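You operate a simulated robot arm through the tools that you are given. There is no shell and no other tool.

You run a simulated two-armed robot. Do the job below in one go: nothing can be reset, and whatever is moved stays where it is left.

Task
Pick up the teal can with one hand, pass it to the other hand and put it on the shelf of the beige table. Set down upright: teal can.

Only the result counts: the job must be done as asked and must still hold three seconds after the hand-in. Knocking over, shifting, dropping, spilling or breaking anything else fails it.

Robot
Two 7-joint arms with two-finger parallel grippers on one trunk, on a base that moves. Base frame: it is fixed to the floor where the robot stands at the start and does not move with it; the origin is under the middle of the robot, x ahead of it, y to its left, z up; the surface under the hand at the start is at about z = 620. Units: mm, rad, N and s.
The left shoulder is at the start at [70, 130, 1062], the right one opposite. With the tool pointing down near the work surface each hand reaches from about 100 to 480 mm from the robot's upright axis, wherever it stands, measured 20 degrees to its own side. Places, roughly: shelf of the beige table [600, -4700, 200]. Payload 1.57 kg a hand.
Tool frame (each hand has its own): the origin (TCP) lies between the finger pads and is the grasp point; the fingertips stand 30 mm ahead of it; z points along the fingers, y is the line along which they close. The gripper opens to 80 mm. The fingers are 17 mm wide and 12 mm thick; the gripper's body (40 by 82 mm) begins 80 mm behind the TCP.
Orientation is told as [roll, pitch, yaw] about the base's x, y, z axes, in that order, counted from this pose: with the fingers straight down and closing along the base's y, the tool's x points along the base's -x, its y along +y and its z along -z.

Tools
- The arms move only by the tool drive_tool. It takes "left_plan", "right_plan" or both (then of equal length, played together; a hand with none holds still); each is a list of rows, each a list of 7 numbers: the turn, a rotation vector about the base's x, y, z in rad, then the shift along the base's x, y, z in mm, then the gripper command, from -1 (shut) to 1 (fully open), values between in proportion. In form: [[wx, wy, wz, tx, ty, tz, gripper], ...]. A call has 1 to 20 rows; each row is the pose to reach, as a shift and turn from the pose commanded when the call began. Each row takes 0.2 s and may step no farther than 50 mm and 0.15 rad from the row before; otherwise, or with a gripper value out of range, the whole call is refused. A pose out of reach is approached as far as the arm can. The call stops where the force on the tool passes 40 N (or 10 N more than at its start, if that is more) or the arm is blocked; 0.2 s more then pass. The fingers move at their own pace (about 108 mm/s each) and stop on an object; they squeeze with about 43 N. The grip force told is the motor's: it shows also when the fingers shut on nothing. Time passes only in rows, and 0.2 s behind the last, so rows that repeat a pose let the fingers close. It gives the time, the measured TCP pose, the force on the tool (base axes), the opening and the grip force at its end, in the units of the frame above (readings bear some noise), with the torque about the TCP (base axes, N m) and any sound that the robot's microphone picked up.
- Cameras (640 x 400 px; columns grow to the right, rows downward): "scene" is now at [123.3, 42.1, 1308.6]; the picture's right is [0.47, -0.89, 0.00], its down [-0.48, -0.25, -0.84] and it looks along [0.75, 0.39, -0.54] (base axes); focal length 256 px, centre (320, 200). "left" rides on the left gripper at [72, 7, -122] in its tool frame; the picture's right is [-0.09, 1.00, 0.00], its down [-0.84, -0.08, -0.54] and it looks along [-0.54, -0.05, 0.84] (tool axes); focal length 238 px, centre (320, 200). "right" rides on the right gripper at [72, -7, -122] in its tool frame; the picture's right is [0.09, 1.00, 0.00], its down [-0.84, 0.08, -0.54] and it looks along [-0.54, 0.05, 0.84] (tool axes); focal length 238 px, centre (320, 200). There is no depth. A picture from a camera that has moved, and an enlarged one, comes with that camera's place and axes in the base frame and with its lens. The place of the scene camera against the robot may be out by one fixed shift of up to 25 mm in any direction.
- get_image(camera): a new picture of that camera. It takes no simulated time.
- lift_body(by): slides the trunk up (or, below 0, down) by that many mm; the arms and the scene camera ride with it, the base frame stays. It gives what a move gives, with no picture.
- base_move(legs): drives the robot by 1 to 6 legs, each [ahead, left, turn to the left] in mm, mm and rad, along the robot's own axes; the way and the turn of a leg run together, so that a leg with both is an arc; at most 1500 mm and 3.142 rad a leg. The arms and the cameras ride along, it lands a little off, and it stops where it bumps. It gives what a move gives.
- pan_tilt(pan, tilt): turns the head with the scene camera to pan (to the left, within 1.501 rad either way) and tilt (down, from -0.506 to 1.204), counted from straight ahead of the robot. It gives what a move gives.
- zoom(camera, box): a new picture of the part [left, top, right, bottom] of that camera's present view, enlarged. It takes no simulated time.
- finish_job(): hands the job in; it is judged then, once.

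Nothing tells you exact positions but the pictures and the camera data. Unless the task says otherwise, let go and move clear before handing in.

The tools are called after ">>>" by a JSON object that holds its "api" and its "payload". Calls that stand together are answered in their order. drive_tool: Moves the arms, as the interface text tells. Its arguments: {"type":"object","properties":{"left_plan":{"type":"array"},"right_plan":{"type":"array"}},"required":[]} The other tools are called the same way: lift_body (by) moves the trunk up or down; base_move (legs) drives the base; pan_tilt (pan, tilt) turns the head that bears the scene camera; get_image (camera) takes a picture; zoom (camera, box) takes an enlarged picture of a part of a camera's view; finish_job () hands the job in.

At the start:

```text
clock: 0.0
left_position: [295.3, 235.8, 1149.8]
left_tcp_rot: [0.002, -0.002, -0.001]
left_wrist_force: [-0.5, 0.3, 0.2]
left_wrist_torque: [0.04, 0.01, 0.01]
left_opening: 79.8
left_grip_force: 0.1
right_position: [377.9, -27.6, 846.4]
right_tcp_rot: [-0.001, 0.0, 0.001]
right_wrist_force: [-0.1, -0.1, -0.2]
right_wrist_torque: [0.02, -0.01, -0.02]
right_opening: 80.1
right_grip_force: 0.1
trunk travel left (down, up): [-699.0, 241.0]
robot x, y, heading: [-1.6, -6.4, -0.006]
head pan, tilt (commanded): [0.483, 0.567]
```

scene: 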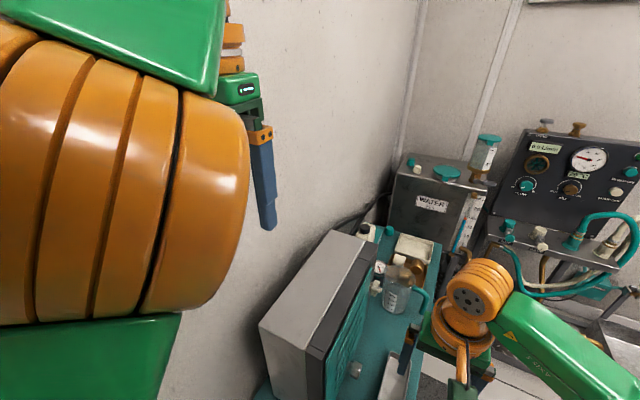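
right: 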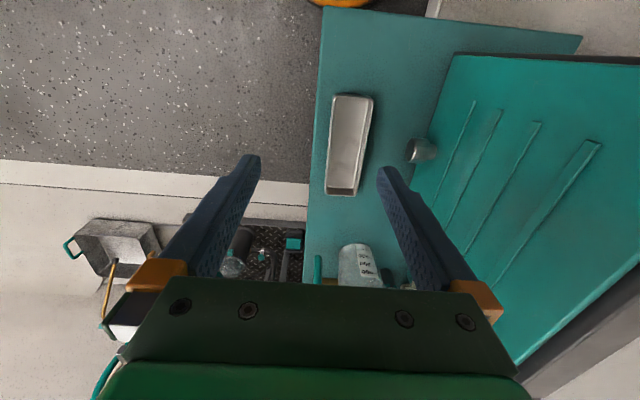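
left: 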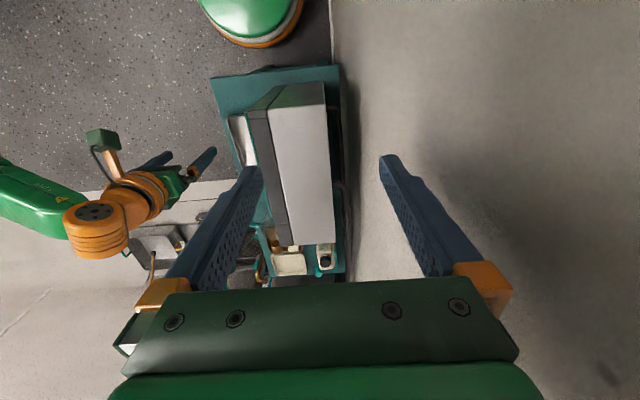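

I see a teal workbench with a large boxy device on its left part, a grey tray, and several bottles and instruments; I can't yet pick out the teal can for sure. I'll look around with the head first.

>>> {"api": "pan_tilt", "payload": {"pan": 0.0, "tilt": 0.7}}

>>> {"api": "get_image", "payload": {"camera": "scene"}}

>>> {"api": "pan_tilt", "payload": {"pan": -0.9, "tilt": 0.5}}

>>> {"api": "get_image", "payload": {"camera": "scene"}}

>>> {"api": "pan_tilt", "payload": {"pan": -1.5, "tilt": 0.3}}

>>> {"api": "get_image", "payload": {"camera": "scene"}}

```text
clock: 0.9
left_position: [295.1, 236.7, 1149.7]
left_tcp_rot: [0.002, -0.002, -0.001]
left_wrist_force: [0.0, 0.0, 0.4]
left_wrist_torque: [-0.02, 0.0, 0.01]
left_opening: 80.3
left_grip_force: 0.1
right_position: [377.8, -28.4, 848.3]
right_tcp_rot: [0.001, -0.001, 0.001]
right_wrist_force: [0.8, 0.6, -0.2]
right_wrist_torque: [0.01, -0.01, 0.02]
right_opening: 80.3
right_grip_force: 0.1
trunk travel left (down, up): [-699.0, 241.0]
robot x, y, heading: [1.6, -2.5, 0.001]
head pan, tilt (commanded): [0.0, 0.7]
```

```text
taken
camera scene: at [129.1, 0.6, 1297.0], right [0.0, -1.0, 0.0], down [-0.64, 0.0, -0.77], along [0.77, 0.0, -0.64], focal length 256 px, centre (320, 200)
```

scene: 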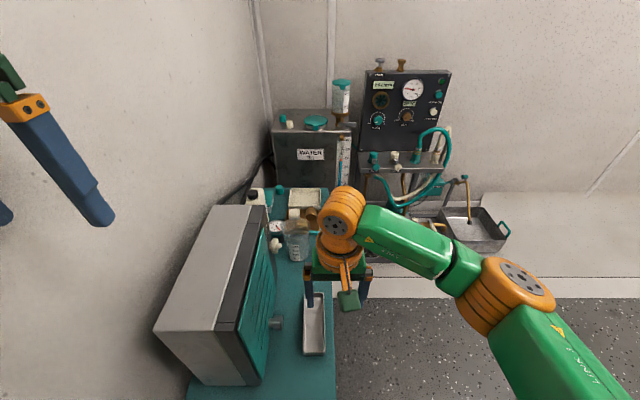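

```text
clock: 2.1
left_position: [297.3, 236.0, 1148.8]
left_tcp_rot: [0.002, -0.002, 0.0]
left_wrist_force: [0.6, 0.4, -0.3]
left_wrist_torque: [0.03, -0.03, -0.01]
left_opening: 80.1
left_grip_force: 0.1
right_position: [377.5, -28.2, 848.8]
right_tcp_rot: [0.0, -0.001, 0.001]
right_wrist_force: [0.4, 0.7, -0.5]
right_wrist_torque: [-0.02, -0.01, 0.01]
right_opening: 79.7
right_grip_force: 0.1
trunk travel left (down, up): [-699.0, 241.0]
robot x, y, heading: [-1.7, 0.8, 0.001]
head pan, tilt (commanded): [-0.901, 0.499]
```

```text
taken
camera scene: at [100.8, -70.8, 1314.7], right [-0.78, -0.62, 0.0], down [-0.3, 0.38, -0.88], along [0.55, -0.69, -0.48], focal length 256 px, centre (320, 200)
```

scene: 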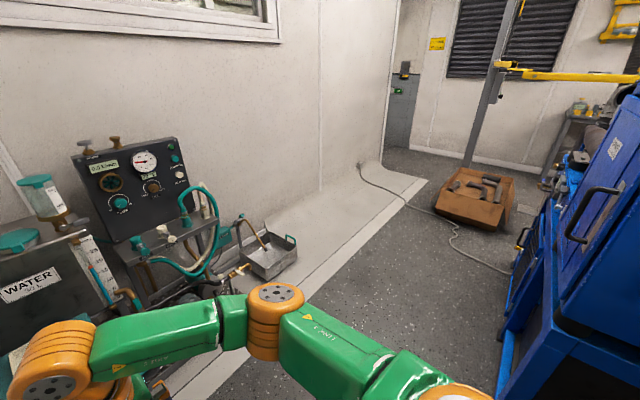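

```text
clock: 3.1
left_position: [295.6, 236.7, 1150.4]
left_tcp_rot: [0.001, -0.002, -0.001]
left_wrist_force: [0.4, -0.2, 0.2]
left_wrist_torque: [0.01, -0.02, 0.0]
left_opening: 80.0
left_grip_force: 0.1
right_position: [377.3, -28.3, 848.3]
right_tcp_rot: [0.0, 0.001, 0.001]
right_wrist_force: [-0.5, 0.0, -0.7]
right_wrist_torque: [-0.01, -0.03, -0.04]
right_opening: 80.0
right_grip_force: 0.0
trunk travel left (down, up): [-699.0, 241.0]
robot x, y, heading: [-1.7, 0.9, 0.003]
head pan, tilt (commanded): [-1.499, 0.3]
```

```text
taken
camera scene: at [51.0, -92.7, 1333.1], right [-1.0, -0.07, 0.0], down [-0.02, 0.3, -0.96], along [0.07, -0.95, -0.3], focal length 256 px, centre (320, 200)
```

scene: 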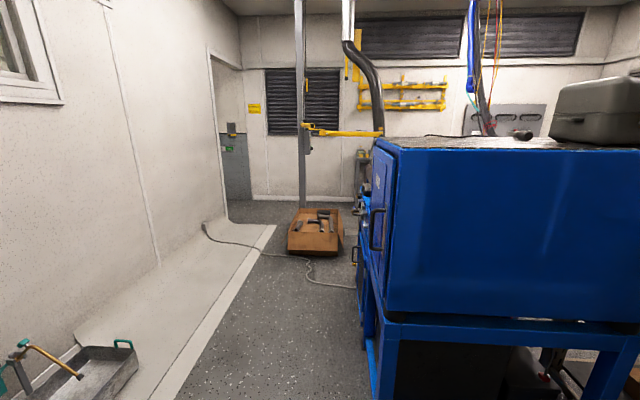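

I see the blue cabinet on the right, a brown box of tools on the floor and a far wall; the beige table should be near the far wall around y=-4700. I'll zoom into the far area and into the bench ahead to find the can.

>>> {"api": "zoom", "payload": {"camera": "scene", "box": [220, 120, 420, 260]}}

>>> {"api": "pan_tilt", "payload": {"pan": 0.0, "tilt": 0.9}}

>>> {"api": "get_image", "payload": {"camera": "scene"}}

>>> {"api": "zoom", "payload": {"camera": "scene", "box": [220, 40, 420, 180]}}

>>> {"api": "zoom", "payload": {"camera": "right", "box": [180, 160, 440, 300]}}

>>> {"api": "zoom", "payload": {"camera": "left", "box": [200, 60, 360, 290]}}

```text
2.86 times, centred on (320, 190) of scene
camera zoom: at [51.0, -92.7, 1333.1], right [-1.0, -0.07, 0.0], down [-0.02, 0.3, -0.96], along [0.07, -0.95, -0.3], focal length 730 px, centre (320, 229)
```

zoom: 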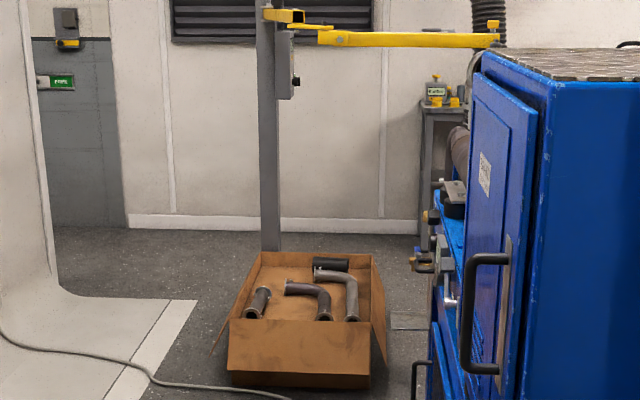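

```text
clock: 4.7
left_position: [296.0, 236.2, 1150.4]
left_tcp_rot: [0.002, -0.002, -0.003]
left_wrist_force: [0.0, -0.2, 0.0]
left_wrist_torque: [-0.01, 0.0, -0.01]
left_opening: 80.1
left_grip_force: 0.1
right_position: [377.1, -28.0, 847.8]
right_tcp_rot: [0.0, 0.0, 0.001]
right_wrist_force: [0.2, -0.5, -0.4]
right_wrist_torque: [-0.02, 0.0, 0.0]
right_opening: 80.4
right_grip_force: 0.0
trunk travel left (down, up): [-699.0, 241.0]
robot x, y, heading: [-0.5, 2.5, 0.0]
head pan, tilt (commanded): [0.0, 0.901]
```

```text
taken
camera scene: at [119.7, 0.4, 1280.9], right [0.0, -1.0, 0.0], down [-0.78, 0.0, -0.62], along [0.62, 0.0, -0.78], focal length 256 px, centre (320, 200)
```

scene: 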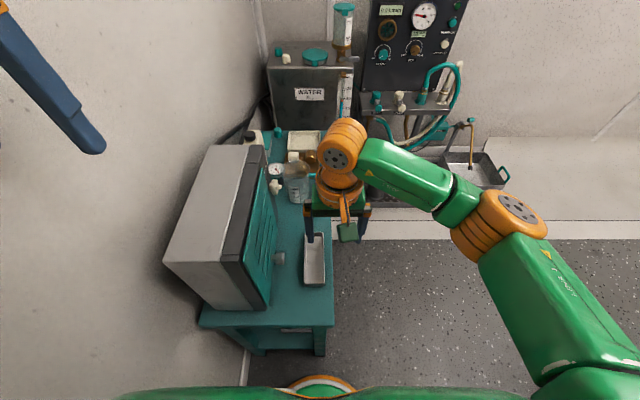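

```text
2.86 times, centred on (320, 110) of scene
camera zoom: at [119.7, 0.4, 1280.9], right [0.0, -1.0, 0.0], down [-0.78, 0.0, -0.62], along [0.62, 0.0, -0.78], focal length 730 px, centre (320, 457)
```

zoom: 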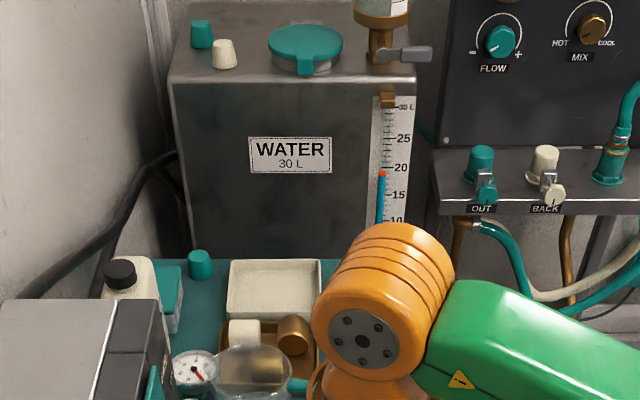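

```text
2.46 times, centred on (310, 230) of right
camera zoom: at [304.7, -35.3, 969.3], right [-0.09, 1.0, 0.0], down [0.84, 0.08, 0.54], along [0.54, 0.05, -0.84], focal length 587 px, centre (345, 126)
```

zoom: 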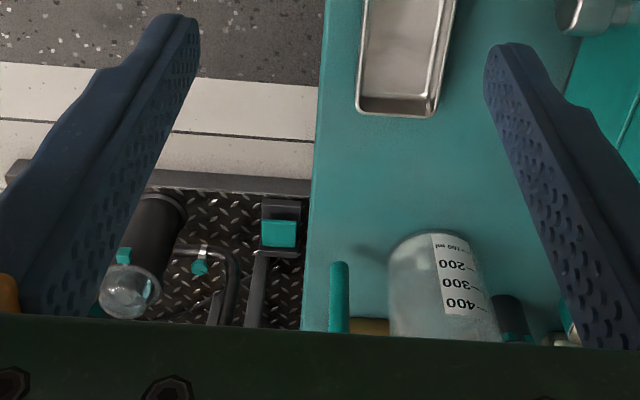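

```text
1.74 times, centred on (280, 175) of left
camera zoom: at [222.8, 243.7, 1271.6], right [0.09, 1.0, 0.0], down [0.84, -0.08, 0.54], along [0.54, -0.05, -0.84], focal length 414 px, centre (390, 244)
```

zoom: 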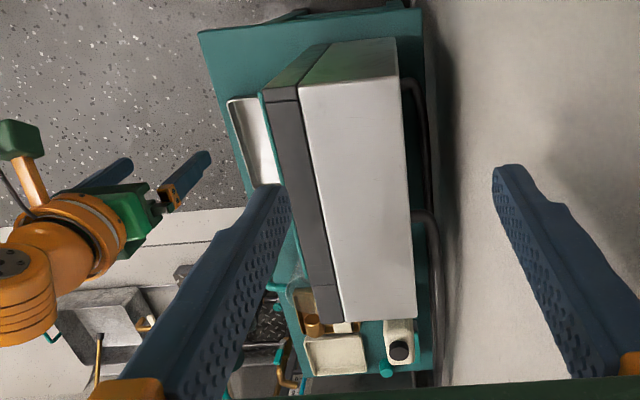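

I see the bench ahead with a beaker, gauge, trays and small caps, partly hidden by the right arm; the can isn't clear yet. I'll move the right arm aside to the right and up to see the bench better.

>>> {"api": "drive_tool", "payload": {"right_plan": [[0, 0, 0, 0, -20, 40, 1], [0, 0, 0, 0, -65, 60, 1], [0, 0, 0, 0, -110, 60, 1], [0, 0, 0, 0, -155, 60, 1], [0, 0, 0, 0, -200, 60, 1], [0, 0, 0, 0, -245, 60, 1]]}}

>>> {"api": "get_image", "payload": {"camera": "scene"}}

>>> {"api": "zoom", "payload": {"camera": "scene", "box": [220, 100, 420, 240]}}

>>> {"api": "zoom", "payload": {"camera": "scene", "box": [340, 60, 540, 200]}}

>>> {"api": "get_image", "payload": {"camera": "right"}}

```text
clock: 6.1
left_position: [296.4, 233.9, 1151.3]
left_tcp_rot: [0.001, -0.003, -0.001]
left_wrist_force: [1.1, 0.2, 0.9]
left_wrist_torque: [0.01, 0.02, 0.01]
left_opening: 80.0
left_grip_force: 0.0
right_position: [375.0, -274.4, 909.7]
right_tcp_rot: [0.002, -0.001, 0.0]
right_wrist_force: [0.4, -0.3, 0.3]
right_wrist_torque: [0.03, -0.01, -0.02]
right_opening: 79.8
right_grip_force: 0.0
trunk travel left (down, up): [-699.0, 241.0]
robot x, y, heading: [-0.8, -0.5, -0.003]
head pan, tilt (commanded): [0.0, 0.901]
```

```text
taken
camera scene: at [119.3, -1.2, 1280.9], right [0.0, -1.0, 0.0], down [-0.78, 0.0, -0.62], along [0.62, 0.0, -0.78], focal length 256 px, centre (320, 200)
```

scene: 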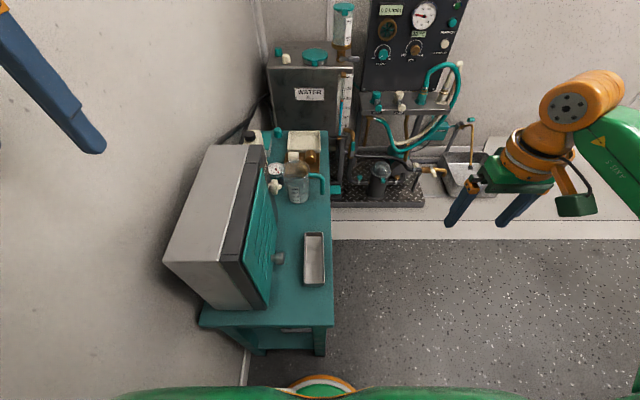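

```text
2.86 times, centred on (320, 170) of scene
camera zoom: at [119.3, -1.2, 1280.9], right [0.0, -1.0, 0.0], down [-0.78, 0.0, -0.62], along [0.62, 0.0, -0.78], focal length 730 px, centre (320, 286)
```

zoom: 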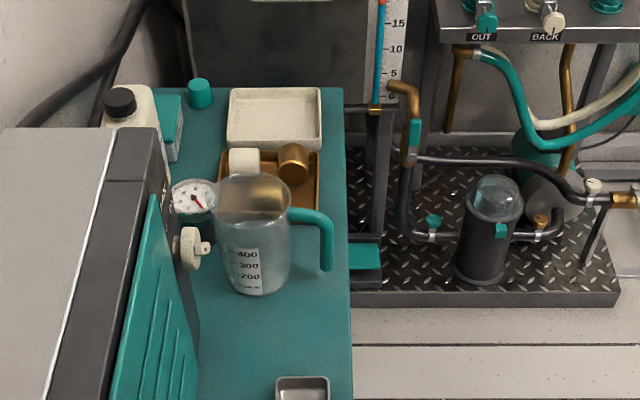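

```text
2.86 times, centred on (440, 130) of scene
camera zoom: at [119.3, -1.2, 1280.9], right [0.0, -1.0, 0.0], down [-0.78, 0.0, -0.62], along [0.62, 0.0, -0.78], focal length 730 px, centre (-23, 400)
```

zoom: 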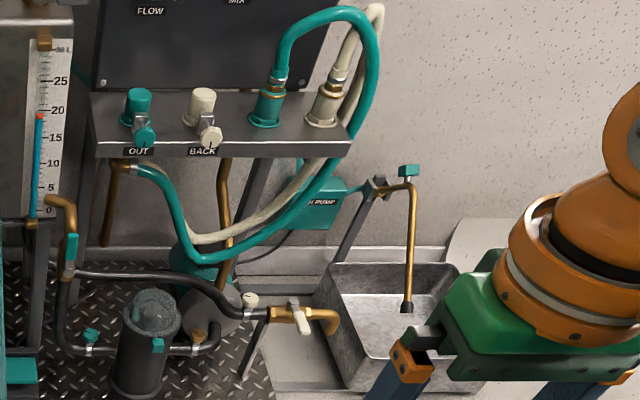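

```text
taken
camera right: at [301.3, -281.9, 1031.2], right [-0.09, 1.0, 0.0], down [0.84, 0.08, 0.54], along [0.54, 0.05, -0.84], focal length 238 px, centre (320, 200)
```

right: 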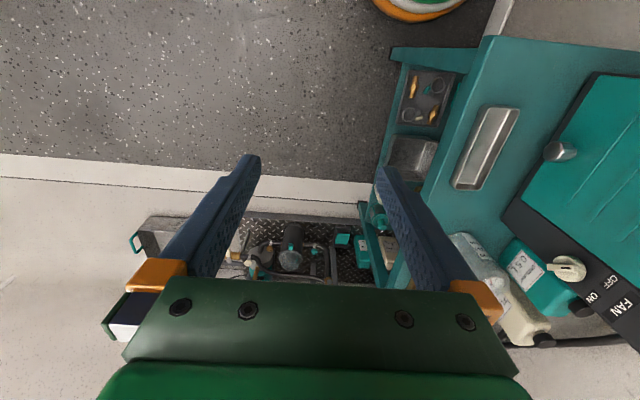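

The bench also has a lower shelf with things in it (a tray with cups, a basin, something round and teal). I'll zoom into these areas to identify the can.

>>> {"api": "zoom", "payload": {"camera": "right", "box": [340, 40, 640, 360]}}

>>> {"api": "zoom", "payload": {"camera": "right", "box": [210, 170, 420, 300]}}

>>> {"api": "pan_tilt", "payload": {"pan": 1.4, "tilt": 0.6}}

>>> {"api": "get_image", "payload": {"camera": "scene"}}

>>> {"api": "pan_tilt", "payload": {"pan": -0.6, "tilt": 0.9}}

>>> {"api": "get_image", "payload": {"camera": "scene"}}

>>> {"api": "pan_tilt", "payload": {"pan": -1.4, "tilt": 0.9}}

>>> {"api": "get_image", "payload": {"camera": "scene"}}

```text
1.25 times, centred on (490, 200) of right
camera zoom: at [301.3, -281.9, 1031.2], right [-0.09, 1.0, 0.0], down [0.84, 0.08, 0.54], along [0.54, 0.05, -0.84], focal length 298 px, centre (108, 200)
```

zoom: 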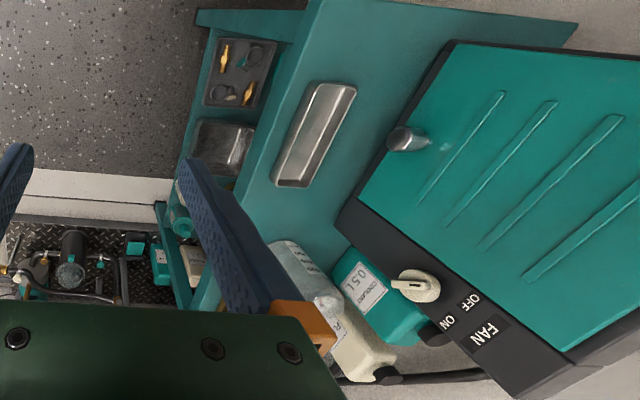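

```text
3.05 times, centred on (315, 235) of right
camera zoom: at [301.3, -281.9, 1031.2], right [-0.09, 1.0, 0.0], down [0.84, 0.08, 0.54], along [0.54, 0.05, -0.84], focal length 726 px, centre (335, 93)
```

zoom: 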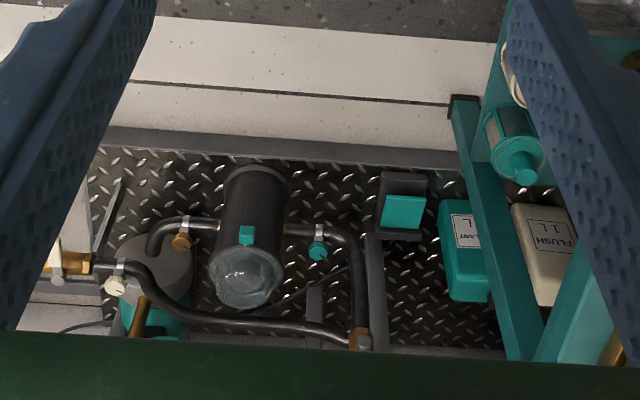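

```text
clock: 7.7
left_position: [296.3, 236.5, 1150.8]
left_tcp_rot: [0.002, -0.002, -0.003]
left_wrist_force: [0.1, -1.2, 0.0]
left_wrist_torque: [0.0, 0.0, 0.0]
left_opening: 80.2
left_grip_force: 0.2
right_position: [374.6, -272.3, 910.6]
right_tcp_rot: [0.0, 0.0, 0.0]
right_wrist_force: [-0.5, -0.6, -1.2]
right_wrist_torque: [0.01, 0.03, 0.02]
right_opening: 80.0
right_grip_force: 0.1
trunk travel left (down, up): [-699.0, 241.0]
robot x, y, heading: [-0.2, -2.6, 0.001]
head pan, tilt (commanded): [1.4, 0.6]
```

```text
taken
camera scene: at [59.3, 87.4, 1305.7], right [0.99, -0.17, 0.0], down [-0.1, -0.56, -0.82], along [0.14, 0.81, -0.57], focal length 256 px, centre (320, 200)
```

scene: 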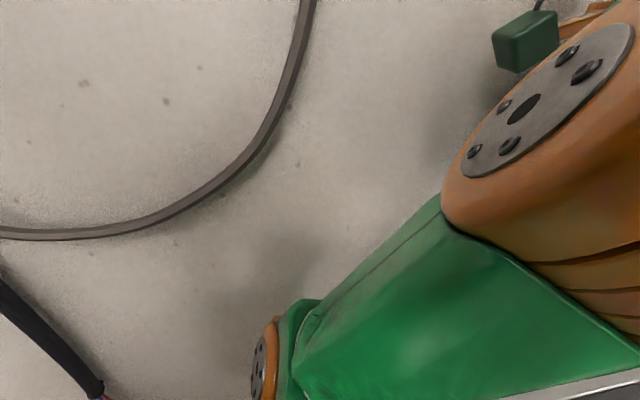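

```text
clock: 9.6
left_position: [294.2, 236.8, 1149.5]
left_tcp_rot: [0.002, -0.004, -0.001]
left_wrist_force: [-0.1, -0.2, -0.5]
left_wrist_torque: [0.01, 0.0, 0.0]
left_opening: 79.8
left_grip_force: 0.0
right_position: [373.5, -272.7, 909.8]
right_tcp_rot: [0.001, 0.0, 0.0]
right_wrist_force: [-0.4, 0.6, -0.4]
right_wrist_torque: [0.03, -0.01, -0.02]
right_opening: 80.1
right_grip_force: 0.1
trunk travel left (down, up): [-699.0, 241.0]
robot x, y, heading: [0.6, -1.5, 0.009]
head pan, tilt (commanded): [-0.6, 0.901]
```

```text
taken
camera scene: at [106.5, -42.3, 1280.9], right [-0.56, -0.83, 0.0], down [-0.65, 0.44, -0.62], along [0.51, -0.35, -0.78], focal length 256 px, centre (320, 200)
```

scene: 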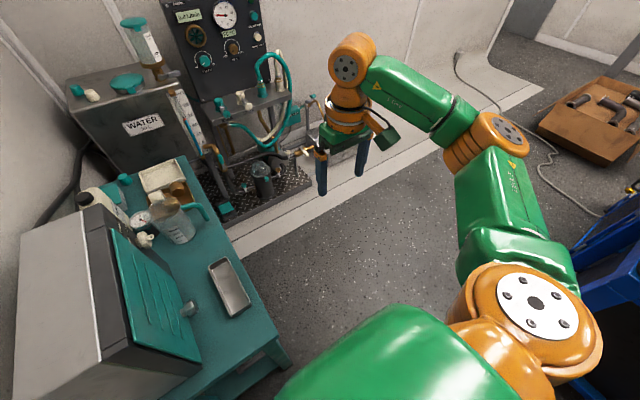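

```text
clock: 10.7
left_position: [296.8, 235.3, 1150.1]
left_tcp_rot: [0.002, -0.002, -0.003]
left_wrist_force: [-0.2, 0.2, -1.1]
left_wrist_torque: [-0.01, 0.01, 0.01]
left_opening: 80.0
left_grip_force: 0.0
right_position: [375.0, -271.8, 909.7]
right_tcp_rot: [-0.001, 0.0, -0.001]
right_wrist_force: [0.5, -0.8, 0.8]
right_wrist_torque: [0.03, 0.0, 0.01]
right_opening: 80.1
right_grip_force: 0.0
trunk travel left (down, up): [-699.0, 241.0]
robot x, y, heading: [3.1, -1.5, -0.008]
head pan, tilt (commanded): [-1.4, 0.901]
```

```text
taken
camera scene: at [57.1, -74.0, 1280.9], right [-0.99, -0.17, 0.0], down [-0.13, 0.77, -0.62], along [0.11, -0.61, -0.78], focal length 256 px, centre (320, 200)
```

scene: 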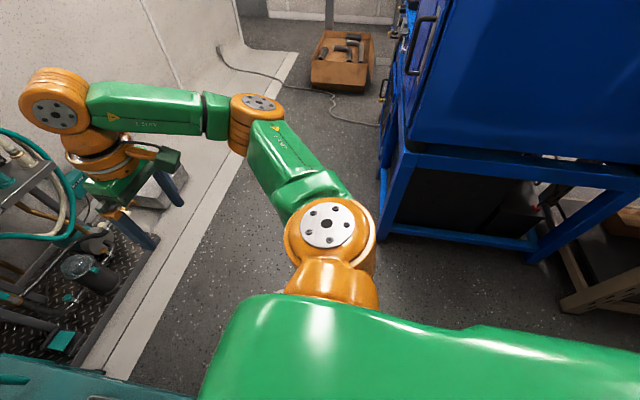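

I see a teal canister labelled "COOLANT 0.5 L" near the far end of the bench, beside a cream one; another teal and cream pair seem to be lower down. I'll zoom closer from several cameras.

>>> {"api": "pan_tilt", "payload": {"pan": 0.0, "tilt": 0.6}}

>>> {"api": "zoom", "payload": {"camera": "scene", "box": [240, 170, 340, 240]}}

>>> {"api": "zoom", "payload": {"camera": "left", "box": [240, 220, 360, 290]}}

>>> {"api": "zoom", "payload": {"camera": "right", "box": [430, 210, 590, 350]}}

>>> {"api": "zoom", "payload": {"camera": "right", "box": [340, 170, 420, 290]}}

```text
clock: 12.2
left_position: [295.9, 236.7, 1150.2]
left_tcp_rot: [0.001, -0.003, -0.002]
left_wrist_force: [0.0, -0.2, 0.0]
left_wrist_torque: [0.0, 0.02, 0.0]
left_opening: 80.0
left_grip_force: 0.1
right_position: [374.5, -273.7, 910.4]
right_tcp_rot: [0.001, 0.0, 0.0]
right_wrist_force: [-0.7, -0.8, -0.1]
right_wrist_torque: [0.02, -0.01, -0.01]
right_opening: 80.2
right_grip_force: 0.0
trunk travel left (down, up): [-699.0, 241.0]
robot x, y, heading: [-0.8, 3.1, 0.002]
head pan, tilt (commanded): [0.0, 0.6]
```

```text
5.71 times, centred on (290, 205) of scene
camera zoom: at [132.6, 0.2, 1305.6], right [0.0, -1.0, 0.0], down [-0.57, 0.0, -0.82], along [0.82, 0.0, -0.57], focal length 1460 px, centre (491, 171)
```

zoom: 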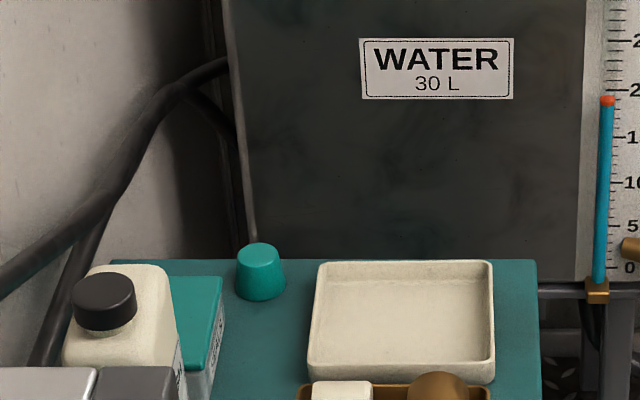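

```text
5.33 times, centred on (300, 255) of left
camera zoom: at [222.8, 243.6, 1271.6], right [0.09, 1.0, 0.0], down [0.84, -0.08, 0.54], along [0.54, -0.05, -0.84], focal length 1271 px, centre (427, -93)
```

zoom: 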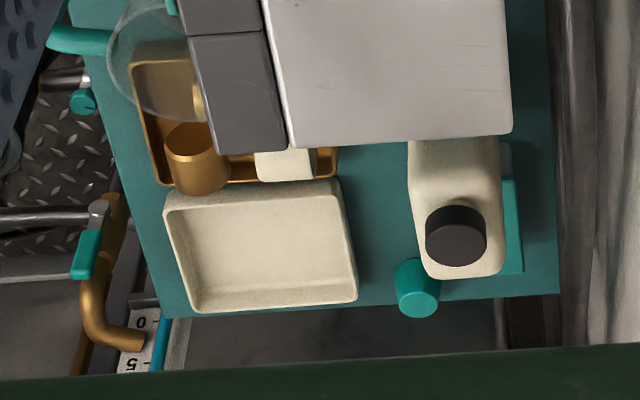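

```text
2.86 times, centred on (510, 280) of right
camera zoom: at [301.8, -279.9, 1031.3], right [-0.09, 1.0, 0.0], down [0.84, 0.08, 0.54], along [0.54, 0.05, -0.84], focal length 681 px, centre (-223, -29)
```

zoom: 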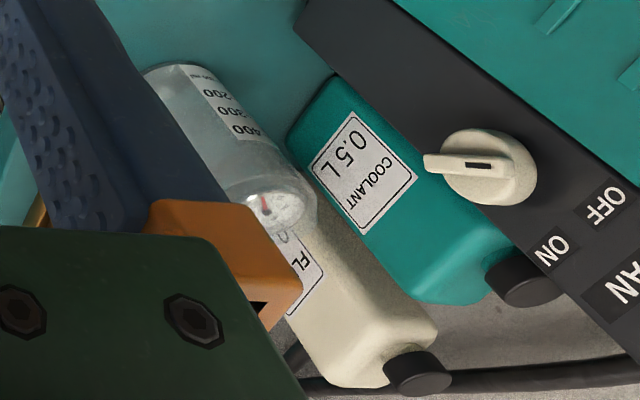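

```text
3.33 times, centred on (380, 230) of right
camera zoom: at [301.8, -279.9, 1031.3], right [-0.09, 1.0, 0.0], down [0.84, 0.08, 0.54], along [0.54, 0.05, -0.84], focal length 794 px, centre (120, 100)
```

zoom: 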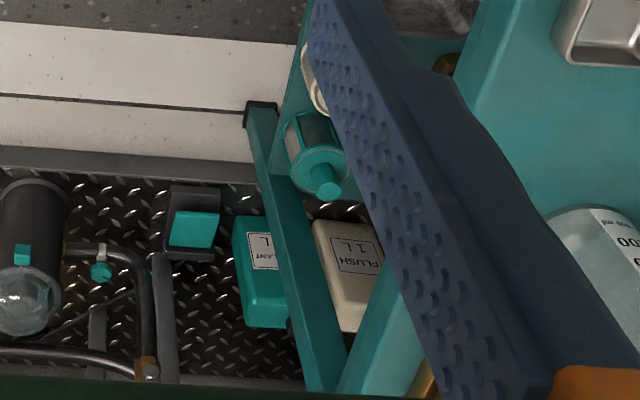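

I take the teal "COOLANT 0.5 L" can to be just behind the far end of the boxy device (about x 660, y 210), with a cream FLUSH can beyond it and possibly another teal thing. I'll raise the trunk to look over the device.

>>> {"api": "lift_body", "payload": {"by": 230}}

>>> {"api": "pan_tilt", "payload": {"pan": 0.25, "tilt": 0.8}}

>>> {"api": "get_image", "payload": {"camera": "scene"}}

>>> {"api": "zoom", "payload": {"camera": "scene", "box": [240, 120, 400, 220]}}

>>> {"api": "zoom", "payload": {"camera": "left", "box": [240, 200, 360, 280]}}

>>> {"api": "get_image", "payload": {"camera": "right"}}

```text
clock: 14.7
left_position: [296.3, 235.1, 1380.6]
left_tcp_rot: [0.003, -0.001, -0.002]
left_wrist_force: [0.2, 0.2, -0.1]
left_wrist_torque: [0.0, 0.01, 0.01]
left_opening: 79.8
left_grip_force: 0.1
right_position: [375.7, -273.1, 1139.9]
right_tcp_rot: [0.001, 0.001, 0.001]
right_wrist_force: [-0.6, 0.4, 0.0]
right_wrist_torque: [-0.02, -0.01, -0.04]
right_opening: 79.9
right_grip_force: 0.0
trunk travel left (down, up): [-929.0, 11.0]
robot x, y, heading: [4.9, -0.3, 0.003]
head pan, tilt (commanded): [0.0, 0.6]
```

```text
clock: 15.4
left_position: [295.7, 236.7, 1379.2]
left_tcp_rot: [0.002, -0.002, -0.001]
left_wrist_force: [0.2, -0.4, -0.2]
left_wrist_torque: [0.0, -0.01, 0.0]
left_opening: 80.2
left_grip_force: 0.0
right_position: [374.2, -273.4, 1140.2]
right_tcp_rot: [0.0, 0.0, -0.001]
right_wrist_force: [0.7, -0.4, -0.3]
right_wrist_torque: [-0.01, -0.02, 0.0]
right_opening: 79.9
right_grip_force: 0.0
trunk travel left (down, up): [-929.0, 11.0]
robot x, y, heading: [0.2, -1.6, -0.001]
head pan, tilt (commanded): [0.25, 0.799]
```

```text
taken
camera scene: at [122.4, 20.3, 1518.8], right [0.25, -0.97, 0.0], down [-0.69, -0.18, -0.7], along [0.68, 0.17, -0.72], focal length 256 px, centre (320, 200)
```

scene: 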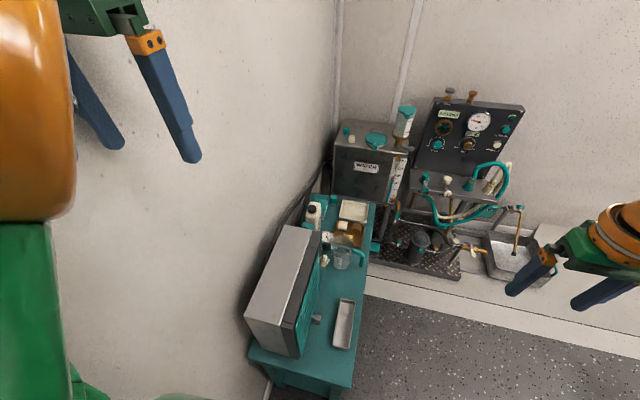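

```text
4.00 times, centred on (320, 170) of scene
camera zoom: at [122.4, 20.3, 1518.8], right [0.25, -0.97, 0.0], down [-0.69, -0.18, -0.7], along [0.68, 0.17, -0.72], focal length 1022 px, centre (320, 320)
```

zoom: 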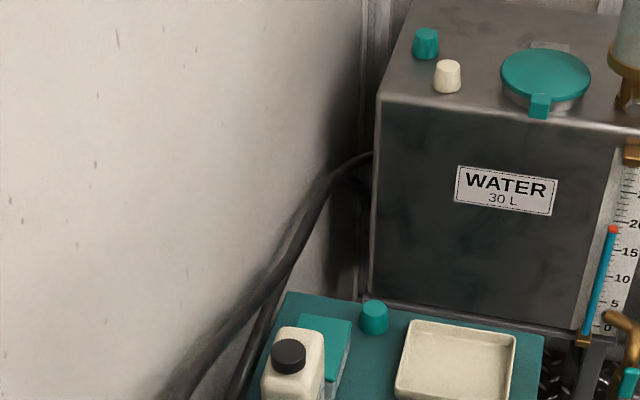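

```text
5.00 times, centred on (300, 240) of left
camera zoom: at [222.8, 243.7, 1501.6], right [0.09, 1.0, 0.0], down [0.84, -0.08, 0.54], along [0.54, -0.05, -0.84], focal length 1192 px, centre (420, 0)
```

zoom: 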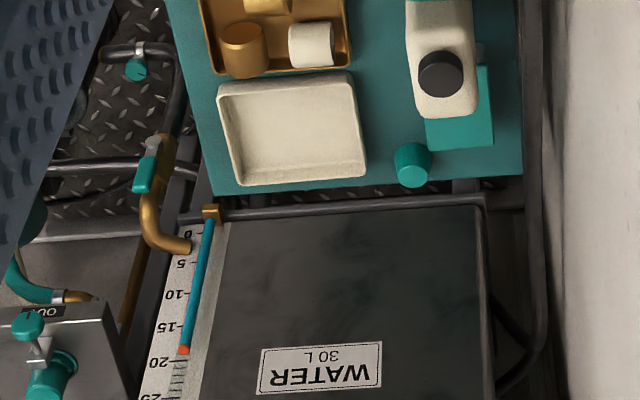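

```text
taken
camera right: at [301.8, -280.1, 1261.4], right [-0.09, 1.0, 0.0], down [0.84, 0.08, 0.54], along [0.54, 0.05, -0.84], focal length 238 px, centre (320, 200)
```

right: 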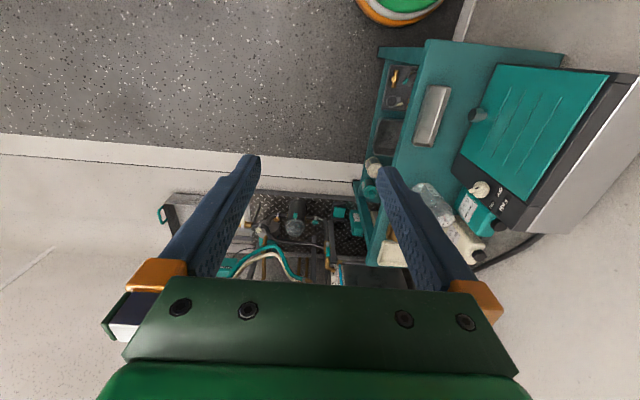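

>>> {"api": "zoom", "payload": {"camera": "left", "box": [240, 140, 380, 240]}}

>>> {"api": "zoom", "payload": {"camera": "right", "box": [350, 30, 550, 280]}}

>>> {"api": "zoom", "payload": {"camera": "scene", "box": [260, 180, 400, 280]}}

```text
4.00 times, centred on (310, 190) of left
camera zoom: at [222.8, 243.7, 1501.6], right [0.09, 1.0, 0.0], down [0.84, -0.08, 0.54], along [0.54, -0.05, -0.84], focal length 953 px, centre (360, 240)
```

zoom: 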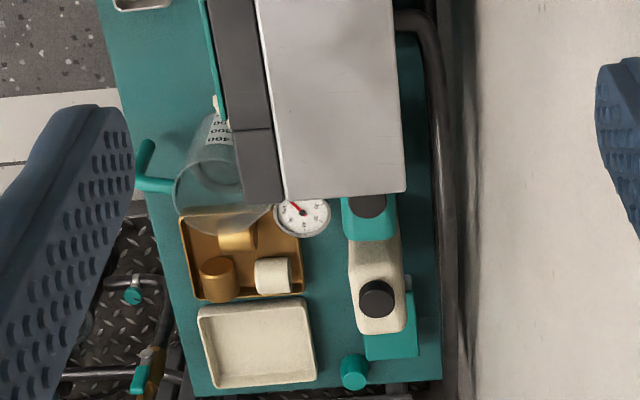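

```text
1.60 times, centred on (450, 155) of right
camera zoom: at [301.8, -280.1, 1261.4], right [-0.09, 1.0, 0.0], down [0.84, 0.08, 0.54], along [0.54, 0.05, -0.84], focal length 381 px, centre (112, 272)
```

zoom: 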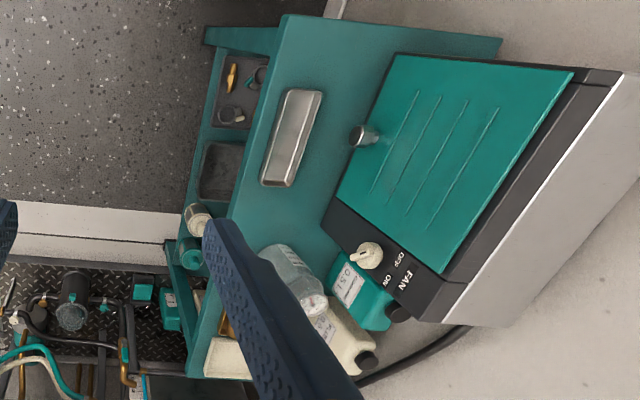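

```text
4.00 times, centred on (330, 230) of scene
camera zoom: at [122.4, 20.3, 1518.8], right [0.25, -0.97, 0.0], down [-0.69, -0.18, -0.7], along [0.68, 0.17, -0.72], focal length 1022 px, centre (280, 80)
```

zoom: 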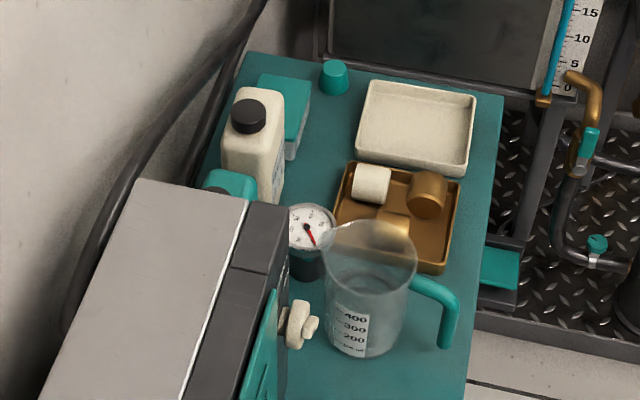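

The bench holds the teal COOLANT 0.5 L can right behind the device (x ≈ 625–699, y ≈ 186–235, top z ≈ 760) with a cream FLUSH can touching-close beyond it. I'll drive to the right and ahead alongside the bench, with the arms kept high, to see the lower shelf and the can from the side.

>>> {"api": "base_move", "payload": {"legs": [[0, -350, 0], [450, 0, 0]]}}

>>> {"api": "pan_tilt", "payload": {"pan": 1.0, "tilt": 0.85}}

>>> {"api": "get_image", "payload": {"camera": "scene"}}

>>> {"api": "pan_tilt", "payload": {"pan": 0.5, "tilt": 1.0}}

>>> {"api": "get_image", "payload": {"camera": "scene"}}

```text
clock: 20.0
left_position: [734.3, -122.3, 1380.3]
left_tcp_rot: [0.001, -0.002, -0.016]
left_wrist_force: [-1.0, 0.5, 0.0]
left_wrist_torque: [0.0, 0.0, -0.01]
left_opening: 79.7
left_grip_force: 0.2
right_position: [806.9, -633.1, 1141.7]
right_tcp_rot: [-0.003, -0.002, -0.016]
right_wrist_force: [0.4, 0.6, -0.4]
right_wrist_torque: [0.03, -0.04, 0.04]
right_opening: 79.8
right_grip_force: 0.0
trunk travel left (down, up): [-929.0, 11.0]
robot x, y, heading: [434.8, -354.2, -0.011]
head pan, tilt (commanded): [0.25, 0.799]
```

```text
clock: 21.1
left_position: [737.1, -123.3, 1379.4]
left_tcp_rot: [0.001, -0.003, -0.016]
left_wrist_force: [-0.2, -0.3, 0.3]
left_wrist_torque: [-0.03, 0.02, 0.04]
left_opening: 80.2
left_grip_force: 0.0
right_position: [810.4, -632.6, 1139.6]
right_tcp_rot: [0.001, 0.0, -0.016]
right_wrist_force: [0.6, 0.3, 1.6]
right_wrist_torque: [0.01, -0.05, -0.02]
right_opening: 80.3
right_grip_force: 0.0
trunk travel left (down, up): [-929.0, 11.0]
robot x, y, heading: [438.5, -352.9, -0.011]
head pan, tilt (commanded): [1.0, 0.85]
```

```text
taken
camera scene: at [525.6, -289.8, 1514.8], right [0.83, -0.55, 0.0], down [-0.42, -0.63, -0.66], along [0.36, 0.55, -0.75], focal length 256 px, centre (320, 200)
```

scene: 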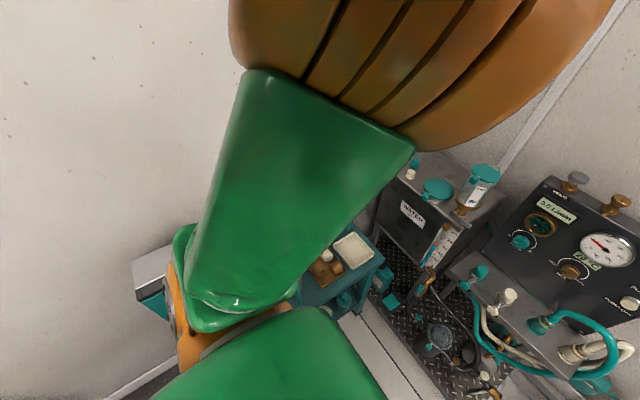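

```text
clock: 22.0
left_position: [737.6, -122.3, 1381.0]
left_tcp_rot: [0.003, -0.001, -0.017]
left_wrist_force: [-0.4, -0.3, 0.0]
left_wrist_torque: [0.02, -0.03, 0.02]
left_opening: 79.8
left_grip_force: 0.2
right_position: [809.4, -633.1, 1140.2]
right_tcp_rot: [-0.001, 0.0, -0.013]
right_wrist_force: [-0.5, -0.7, 0.8]
right_wrist_torque: [0.0, -0.01, -0.02]
right_opening: 79.9
right_grip_force: 0.1
trunk travel left (down, up): [-929.0, 11.0]
robot x, y, heading: [437.2, -352.6, -0.015]
head pan, tilt (commanded): [0.499, 1.0]
```

```text
taken
camera scene: at [543.6, -322.3, 1503.7], right [0.47, -0.88, 0.0], down [-0.74, -0.39, -0.54], along [0.48, 0.25, -0.84], focal length 256 px, centre (320, 200)
```

scene: 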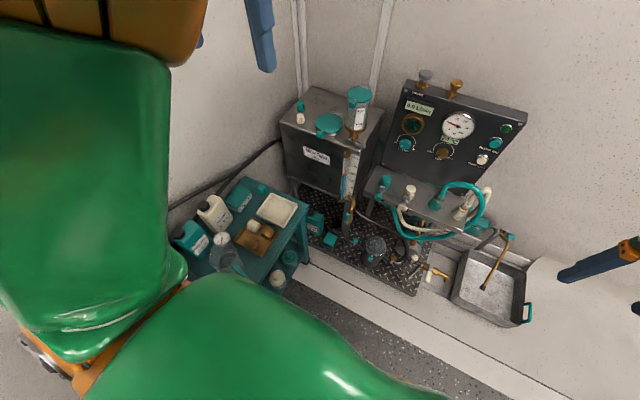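

Now I can see the bench's far part: teal can, cream can, teal flat box, trays, beaker. I'll zoom in.

>>> {"api": "zoom", "payload": {"camera": "scene", "box": [165, 165, 325, 275]}}

>>> {"api": "zoom", "payload": {"camera": "scene", "box": [260, 200, 380, 300]}}

>>> {"api": "get_image", "payload": {"camera": "left"}}

>>> {"api": "get_image", "payload": {"camera": "right"}}

```text
3.64 times, centred on (245, 220) of scene
camera zoom: at [543.6, -322.3, 1503.7], right [0.47, -0.88, 0.0], down [-0.74, -0.39, -0.54], along [0.48, 0.25, -0.84], focal length 929 px, centre (593, 127)
```

zoom: 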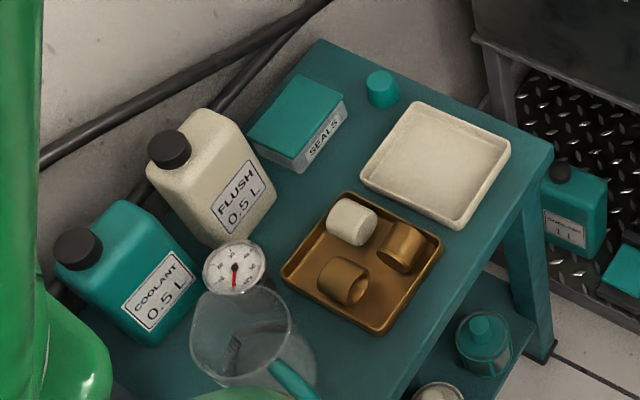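

```text
4.00 times, centred on (320, 250) of scene
camera zoom: at [543.6, -322.3, 1503.7], right [0.47, -0.88, 0.0], down [-0.74, -0.39, -0.54], along [0.48, 0.25, -0.84], focal length 1022 px, centre (320, 0)
```

zoom: 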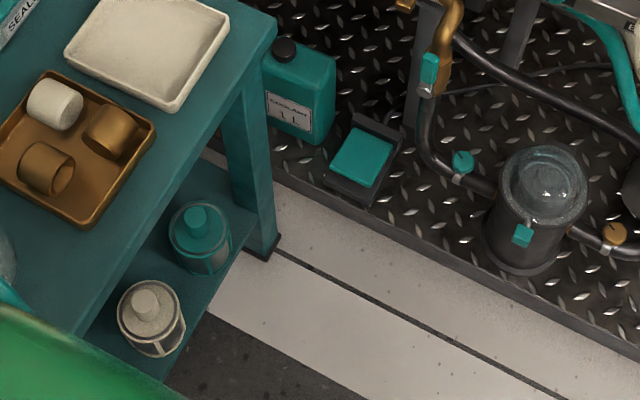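

```text
taken
camera left: at [663.9, -114.0, 1501.7], right [0.11, 0.99, 0.0], down [0.83, -0.09, 0.54], along [0.54, -0.06, -0.84], focal length 238 px, centre (320, 200)
```

left: 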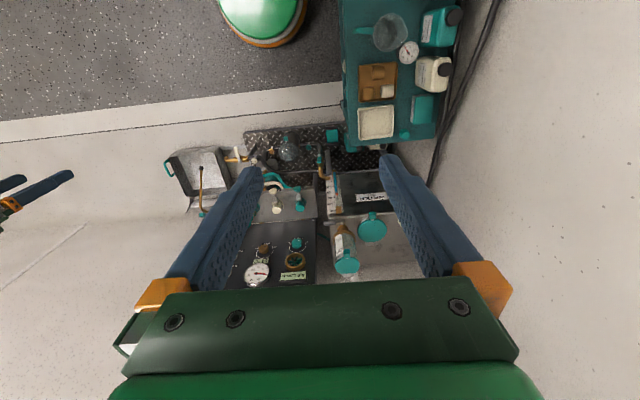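

```text
taken
camera right: at [735.8, -638.8, 1261.4], right [-0.08, 1.0, 0.0], down [0.84, 0.07, 0.54], along [0.54, 0.04, -0.84], focal length 238 px, centre (320, 200)
```

right: 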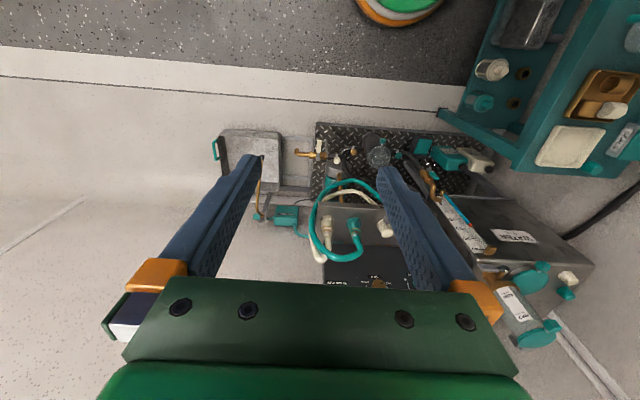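

The bench-top can reads COOLANT 0.5 L beside FLUSH 0.5 L; a bigger 1 L pair stands down on the rig's floor plate. I take the bench-top 0.5 L one as the teal can and will measure it and its neighbours more exactly from the left hand camera.

>>> {"api": "zoom", "payload": {"camera": "left", "box": [360, 0, 480, 75]}}

>>> {"api": "zoom", "payload": {"camera": "left", "box": [330, 0, 490, 160]}}

```text
5.33 times, centred on (420, 38) of left
camera zoom: at [663.9, -114.0, 1501.7], right [0.11, 0.99, 0.0], down [0.83, -0.09, 0.54], along [0.54, -0.06, -0.84], focal length 1271 px, centre (-213, 1067)
```

zoom: 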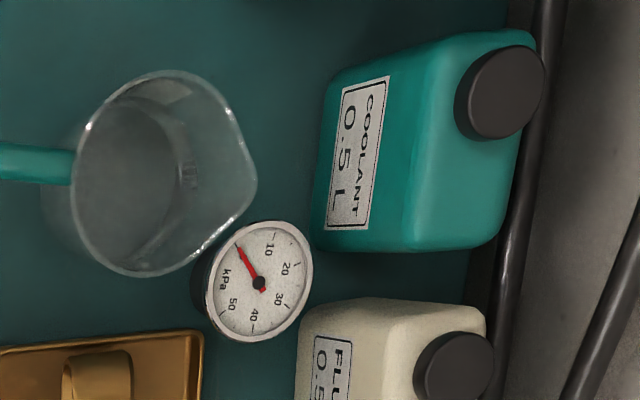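

```text
2.50 times, centred on (410, 80) of left
camera zoom: at [663.9, -114.0, 1501.7], right [0.11, 0.99, 0.0], down [0.83, -0.09, 0.54], along [0.54, -0.06, -0.84], focal length 596 px, centre (95, 500)
```

zoom: 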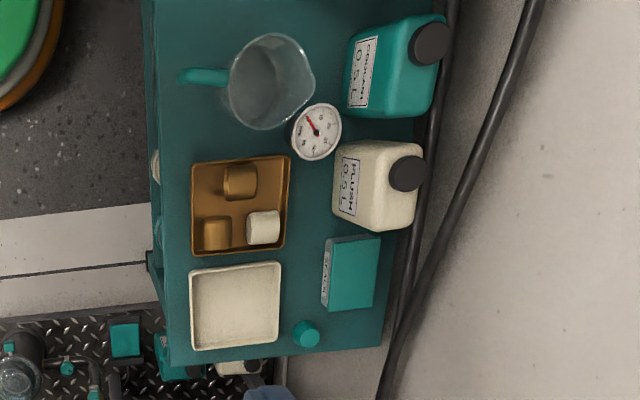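

The can measures about x 616–690, y 191–237, z 620–760 with an offset black cap to about 789; about 40 mm of gap to the device and to the cream can, and a black cable behind at y≈280. I'll turn the robot to face the bench (+y) and then check the gap between base and bench.

>>> {"api": "base_move", "payload": {"legs": [[0, 0, 1.583]]}}

>>> {"api": "pan_tilt", "payload": {"pan": 0.0, "tilt": 1.2}}

>>> {"api": "get_image", "payload": {"camera": "scene"}}

>>> {"api": "get_image", "payload": {"camera": "right"}}

>>> {"api": "get_image", "payload": {"camera": "left"}}

```text
clock: 26.3
left_position: [201.8, -59.8, 1380.9]
left_tcp_rot: [0.0, -0.002, 1.573]
left_wrist_force: [0.5, -0.2, 0.2]
left_wrist_torque: [0.02, 0.01, 0.01]
left_opening: 79.9
left_grip_force: 0.1
right_position: [710.3, 20.8, 1140.4]
right_tcp_rot: [0.0, 0.0, 1.574]
right_wrist_force: [-0.3, -0.2, -0.1]
right_wrist_torque: [0.02, -0.02, 0.02]
right_opening: 79.9
right_grip_force: 0.1
trunk travel left (down, up): [-929.0, 11.0]
robot x, y, heading: [438.2, -353.5, 1.577]
head pan, tilt (commanded): [0.499, 1.0]
```

```text
clock: 27.2
left_position: [199.3, -60.8, 1380.0]
left_tcp_rot: [0.001, -0.001, 1.571]
left_wrist_force: [-0.1, -0.4, 0.1]
left_wrist_torque: [0.01, 0.01, -0.02]
left_opening: 79.9
left_grip_force: 0.1
right_position: [710.5, 20.5, 1140.5]
right_tcp_rot: [0.0, -0.001, 1.575]
right_wrist_force: [-0.4, -0.1, -0.4]
right_wrist_torque: [0.0, 0.0, -0.01]
right_opening: 80.1
right_grip_force: 0.0
trunk travel left (down, up): [-929.0, 11.0]
robot x, y, heading: [438.5, -355.8, 1.57]
head pan, tilt (commanded): [0.0, 1.201]
```

```text
taken
camera scene: at [431.5, -248.0, 1491.1], right [1.0, 0.0, 0.0], down [0.0, -0.93, -0.36], along [0.0, 0.36, -0.93], focal length 256 px, centre (320, 200)
```

scene: 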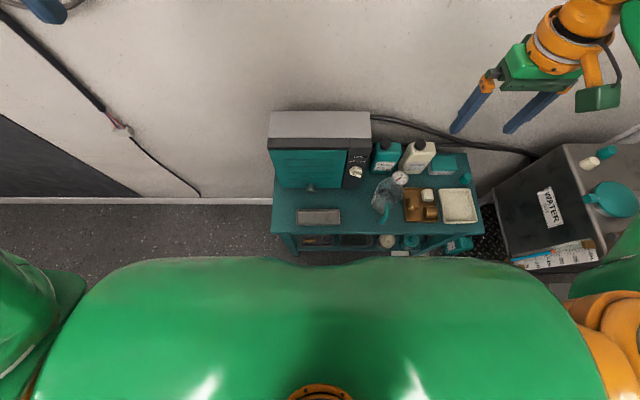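

```text
taken
camera right: at [715.5, -51.1, 1261.4], right [-1.0, -0.09, 0.0], down [-0.08, 0.84, 0.54], along [-0.05, 0.54, -0.84], focal length 238 px, centre (320, 200)
```

right: 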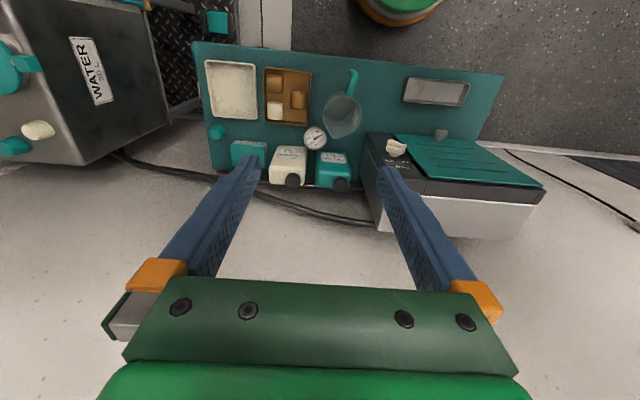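

```text
taken
camera left: at [193.1, -130.9, 1501.6], right [-1.0, 0.09, 0.0], down [0.08, 0.84, 0.54], along [0.05, 0.54, -0.84], focal length 238 px, centre (320, 200)
```

left: 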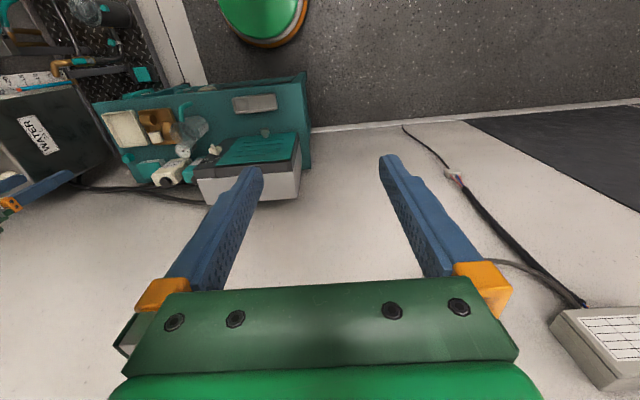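

I'm now facing the bench; the base's rim is visible at the top of the right camera's picture next to the bench edge. I'll zoom there to judge the gap.

>>> {"api": "zoom", "payload": {"camera": "right", "box": [320, 0, 520, 120]}}

>>> {"api": "zoom", "payload": {"camera": "left", "box": [160, 0, 340, 120]}}

>>> {"api": "zoom", "payload": {"camera": "right", "box": [240, 110, 380, 220]}}

```text
3.20 times, centred on (420, 60) of right
camera zoom: at [715.5, -51.1, 1261.4], right [-1.0, -0.09, 0.0], down [-0.08, 0.84, 0.54], along [-0.05, 0.54, -0.84], focal length 763 px, centre (0, 648)
```

zoom: 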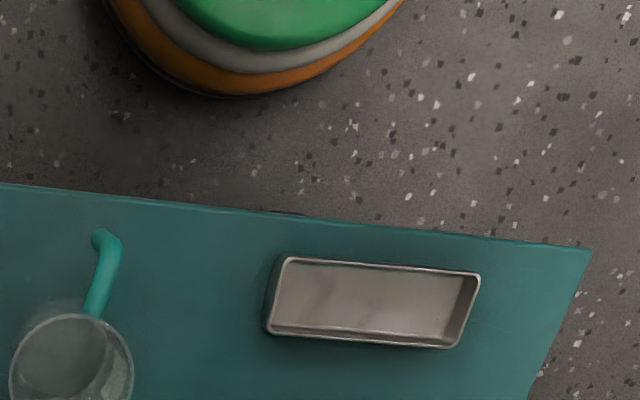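

```text
3.33 times, centred on (250, 60) of left
camera zoom: at [193.1, -130.9, 1501.6], right [-1.0, 0.09, 0.0], down [0.08, 0.84, 0.54], along [0.05, 0.54, -0.84], focal length 794 px, centre (553, 667)
```

zoom: 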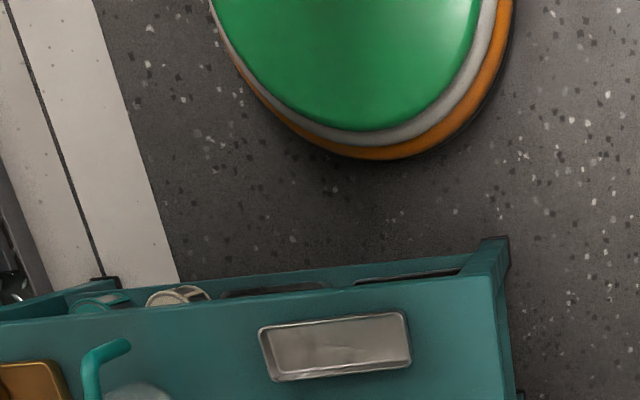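

```text
3.64 times, centred on (310, 165) of right
camera zoom: at [715.5, -51.1, 1261.4], right [-1.0, -0.09, 0.0], down [-0.08, 0.84, 0.54], along [-0.05, 0.54, -0.84], focal length 867 px, centre (356, 327)
```

zoom: 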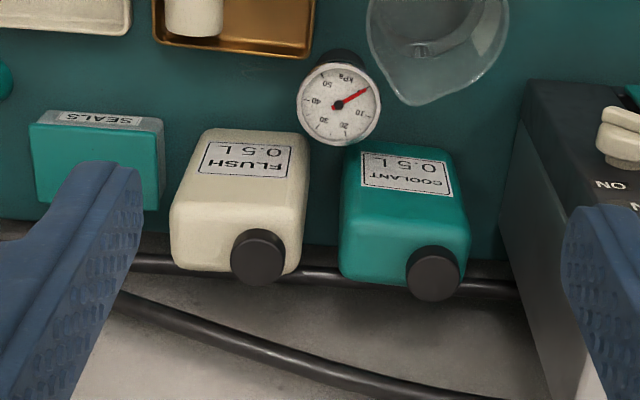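

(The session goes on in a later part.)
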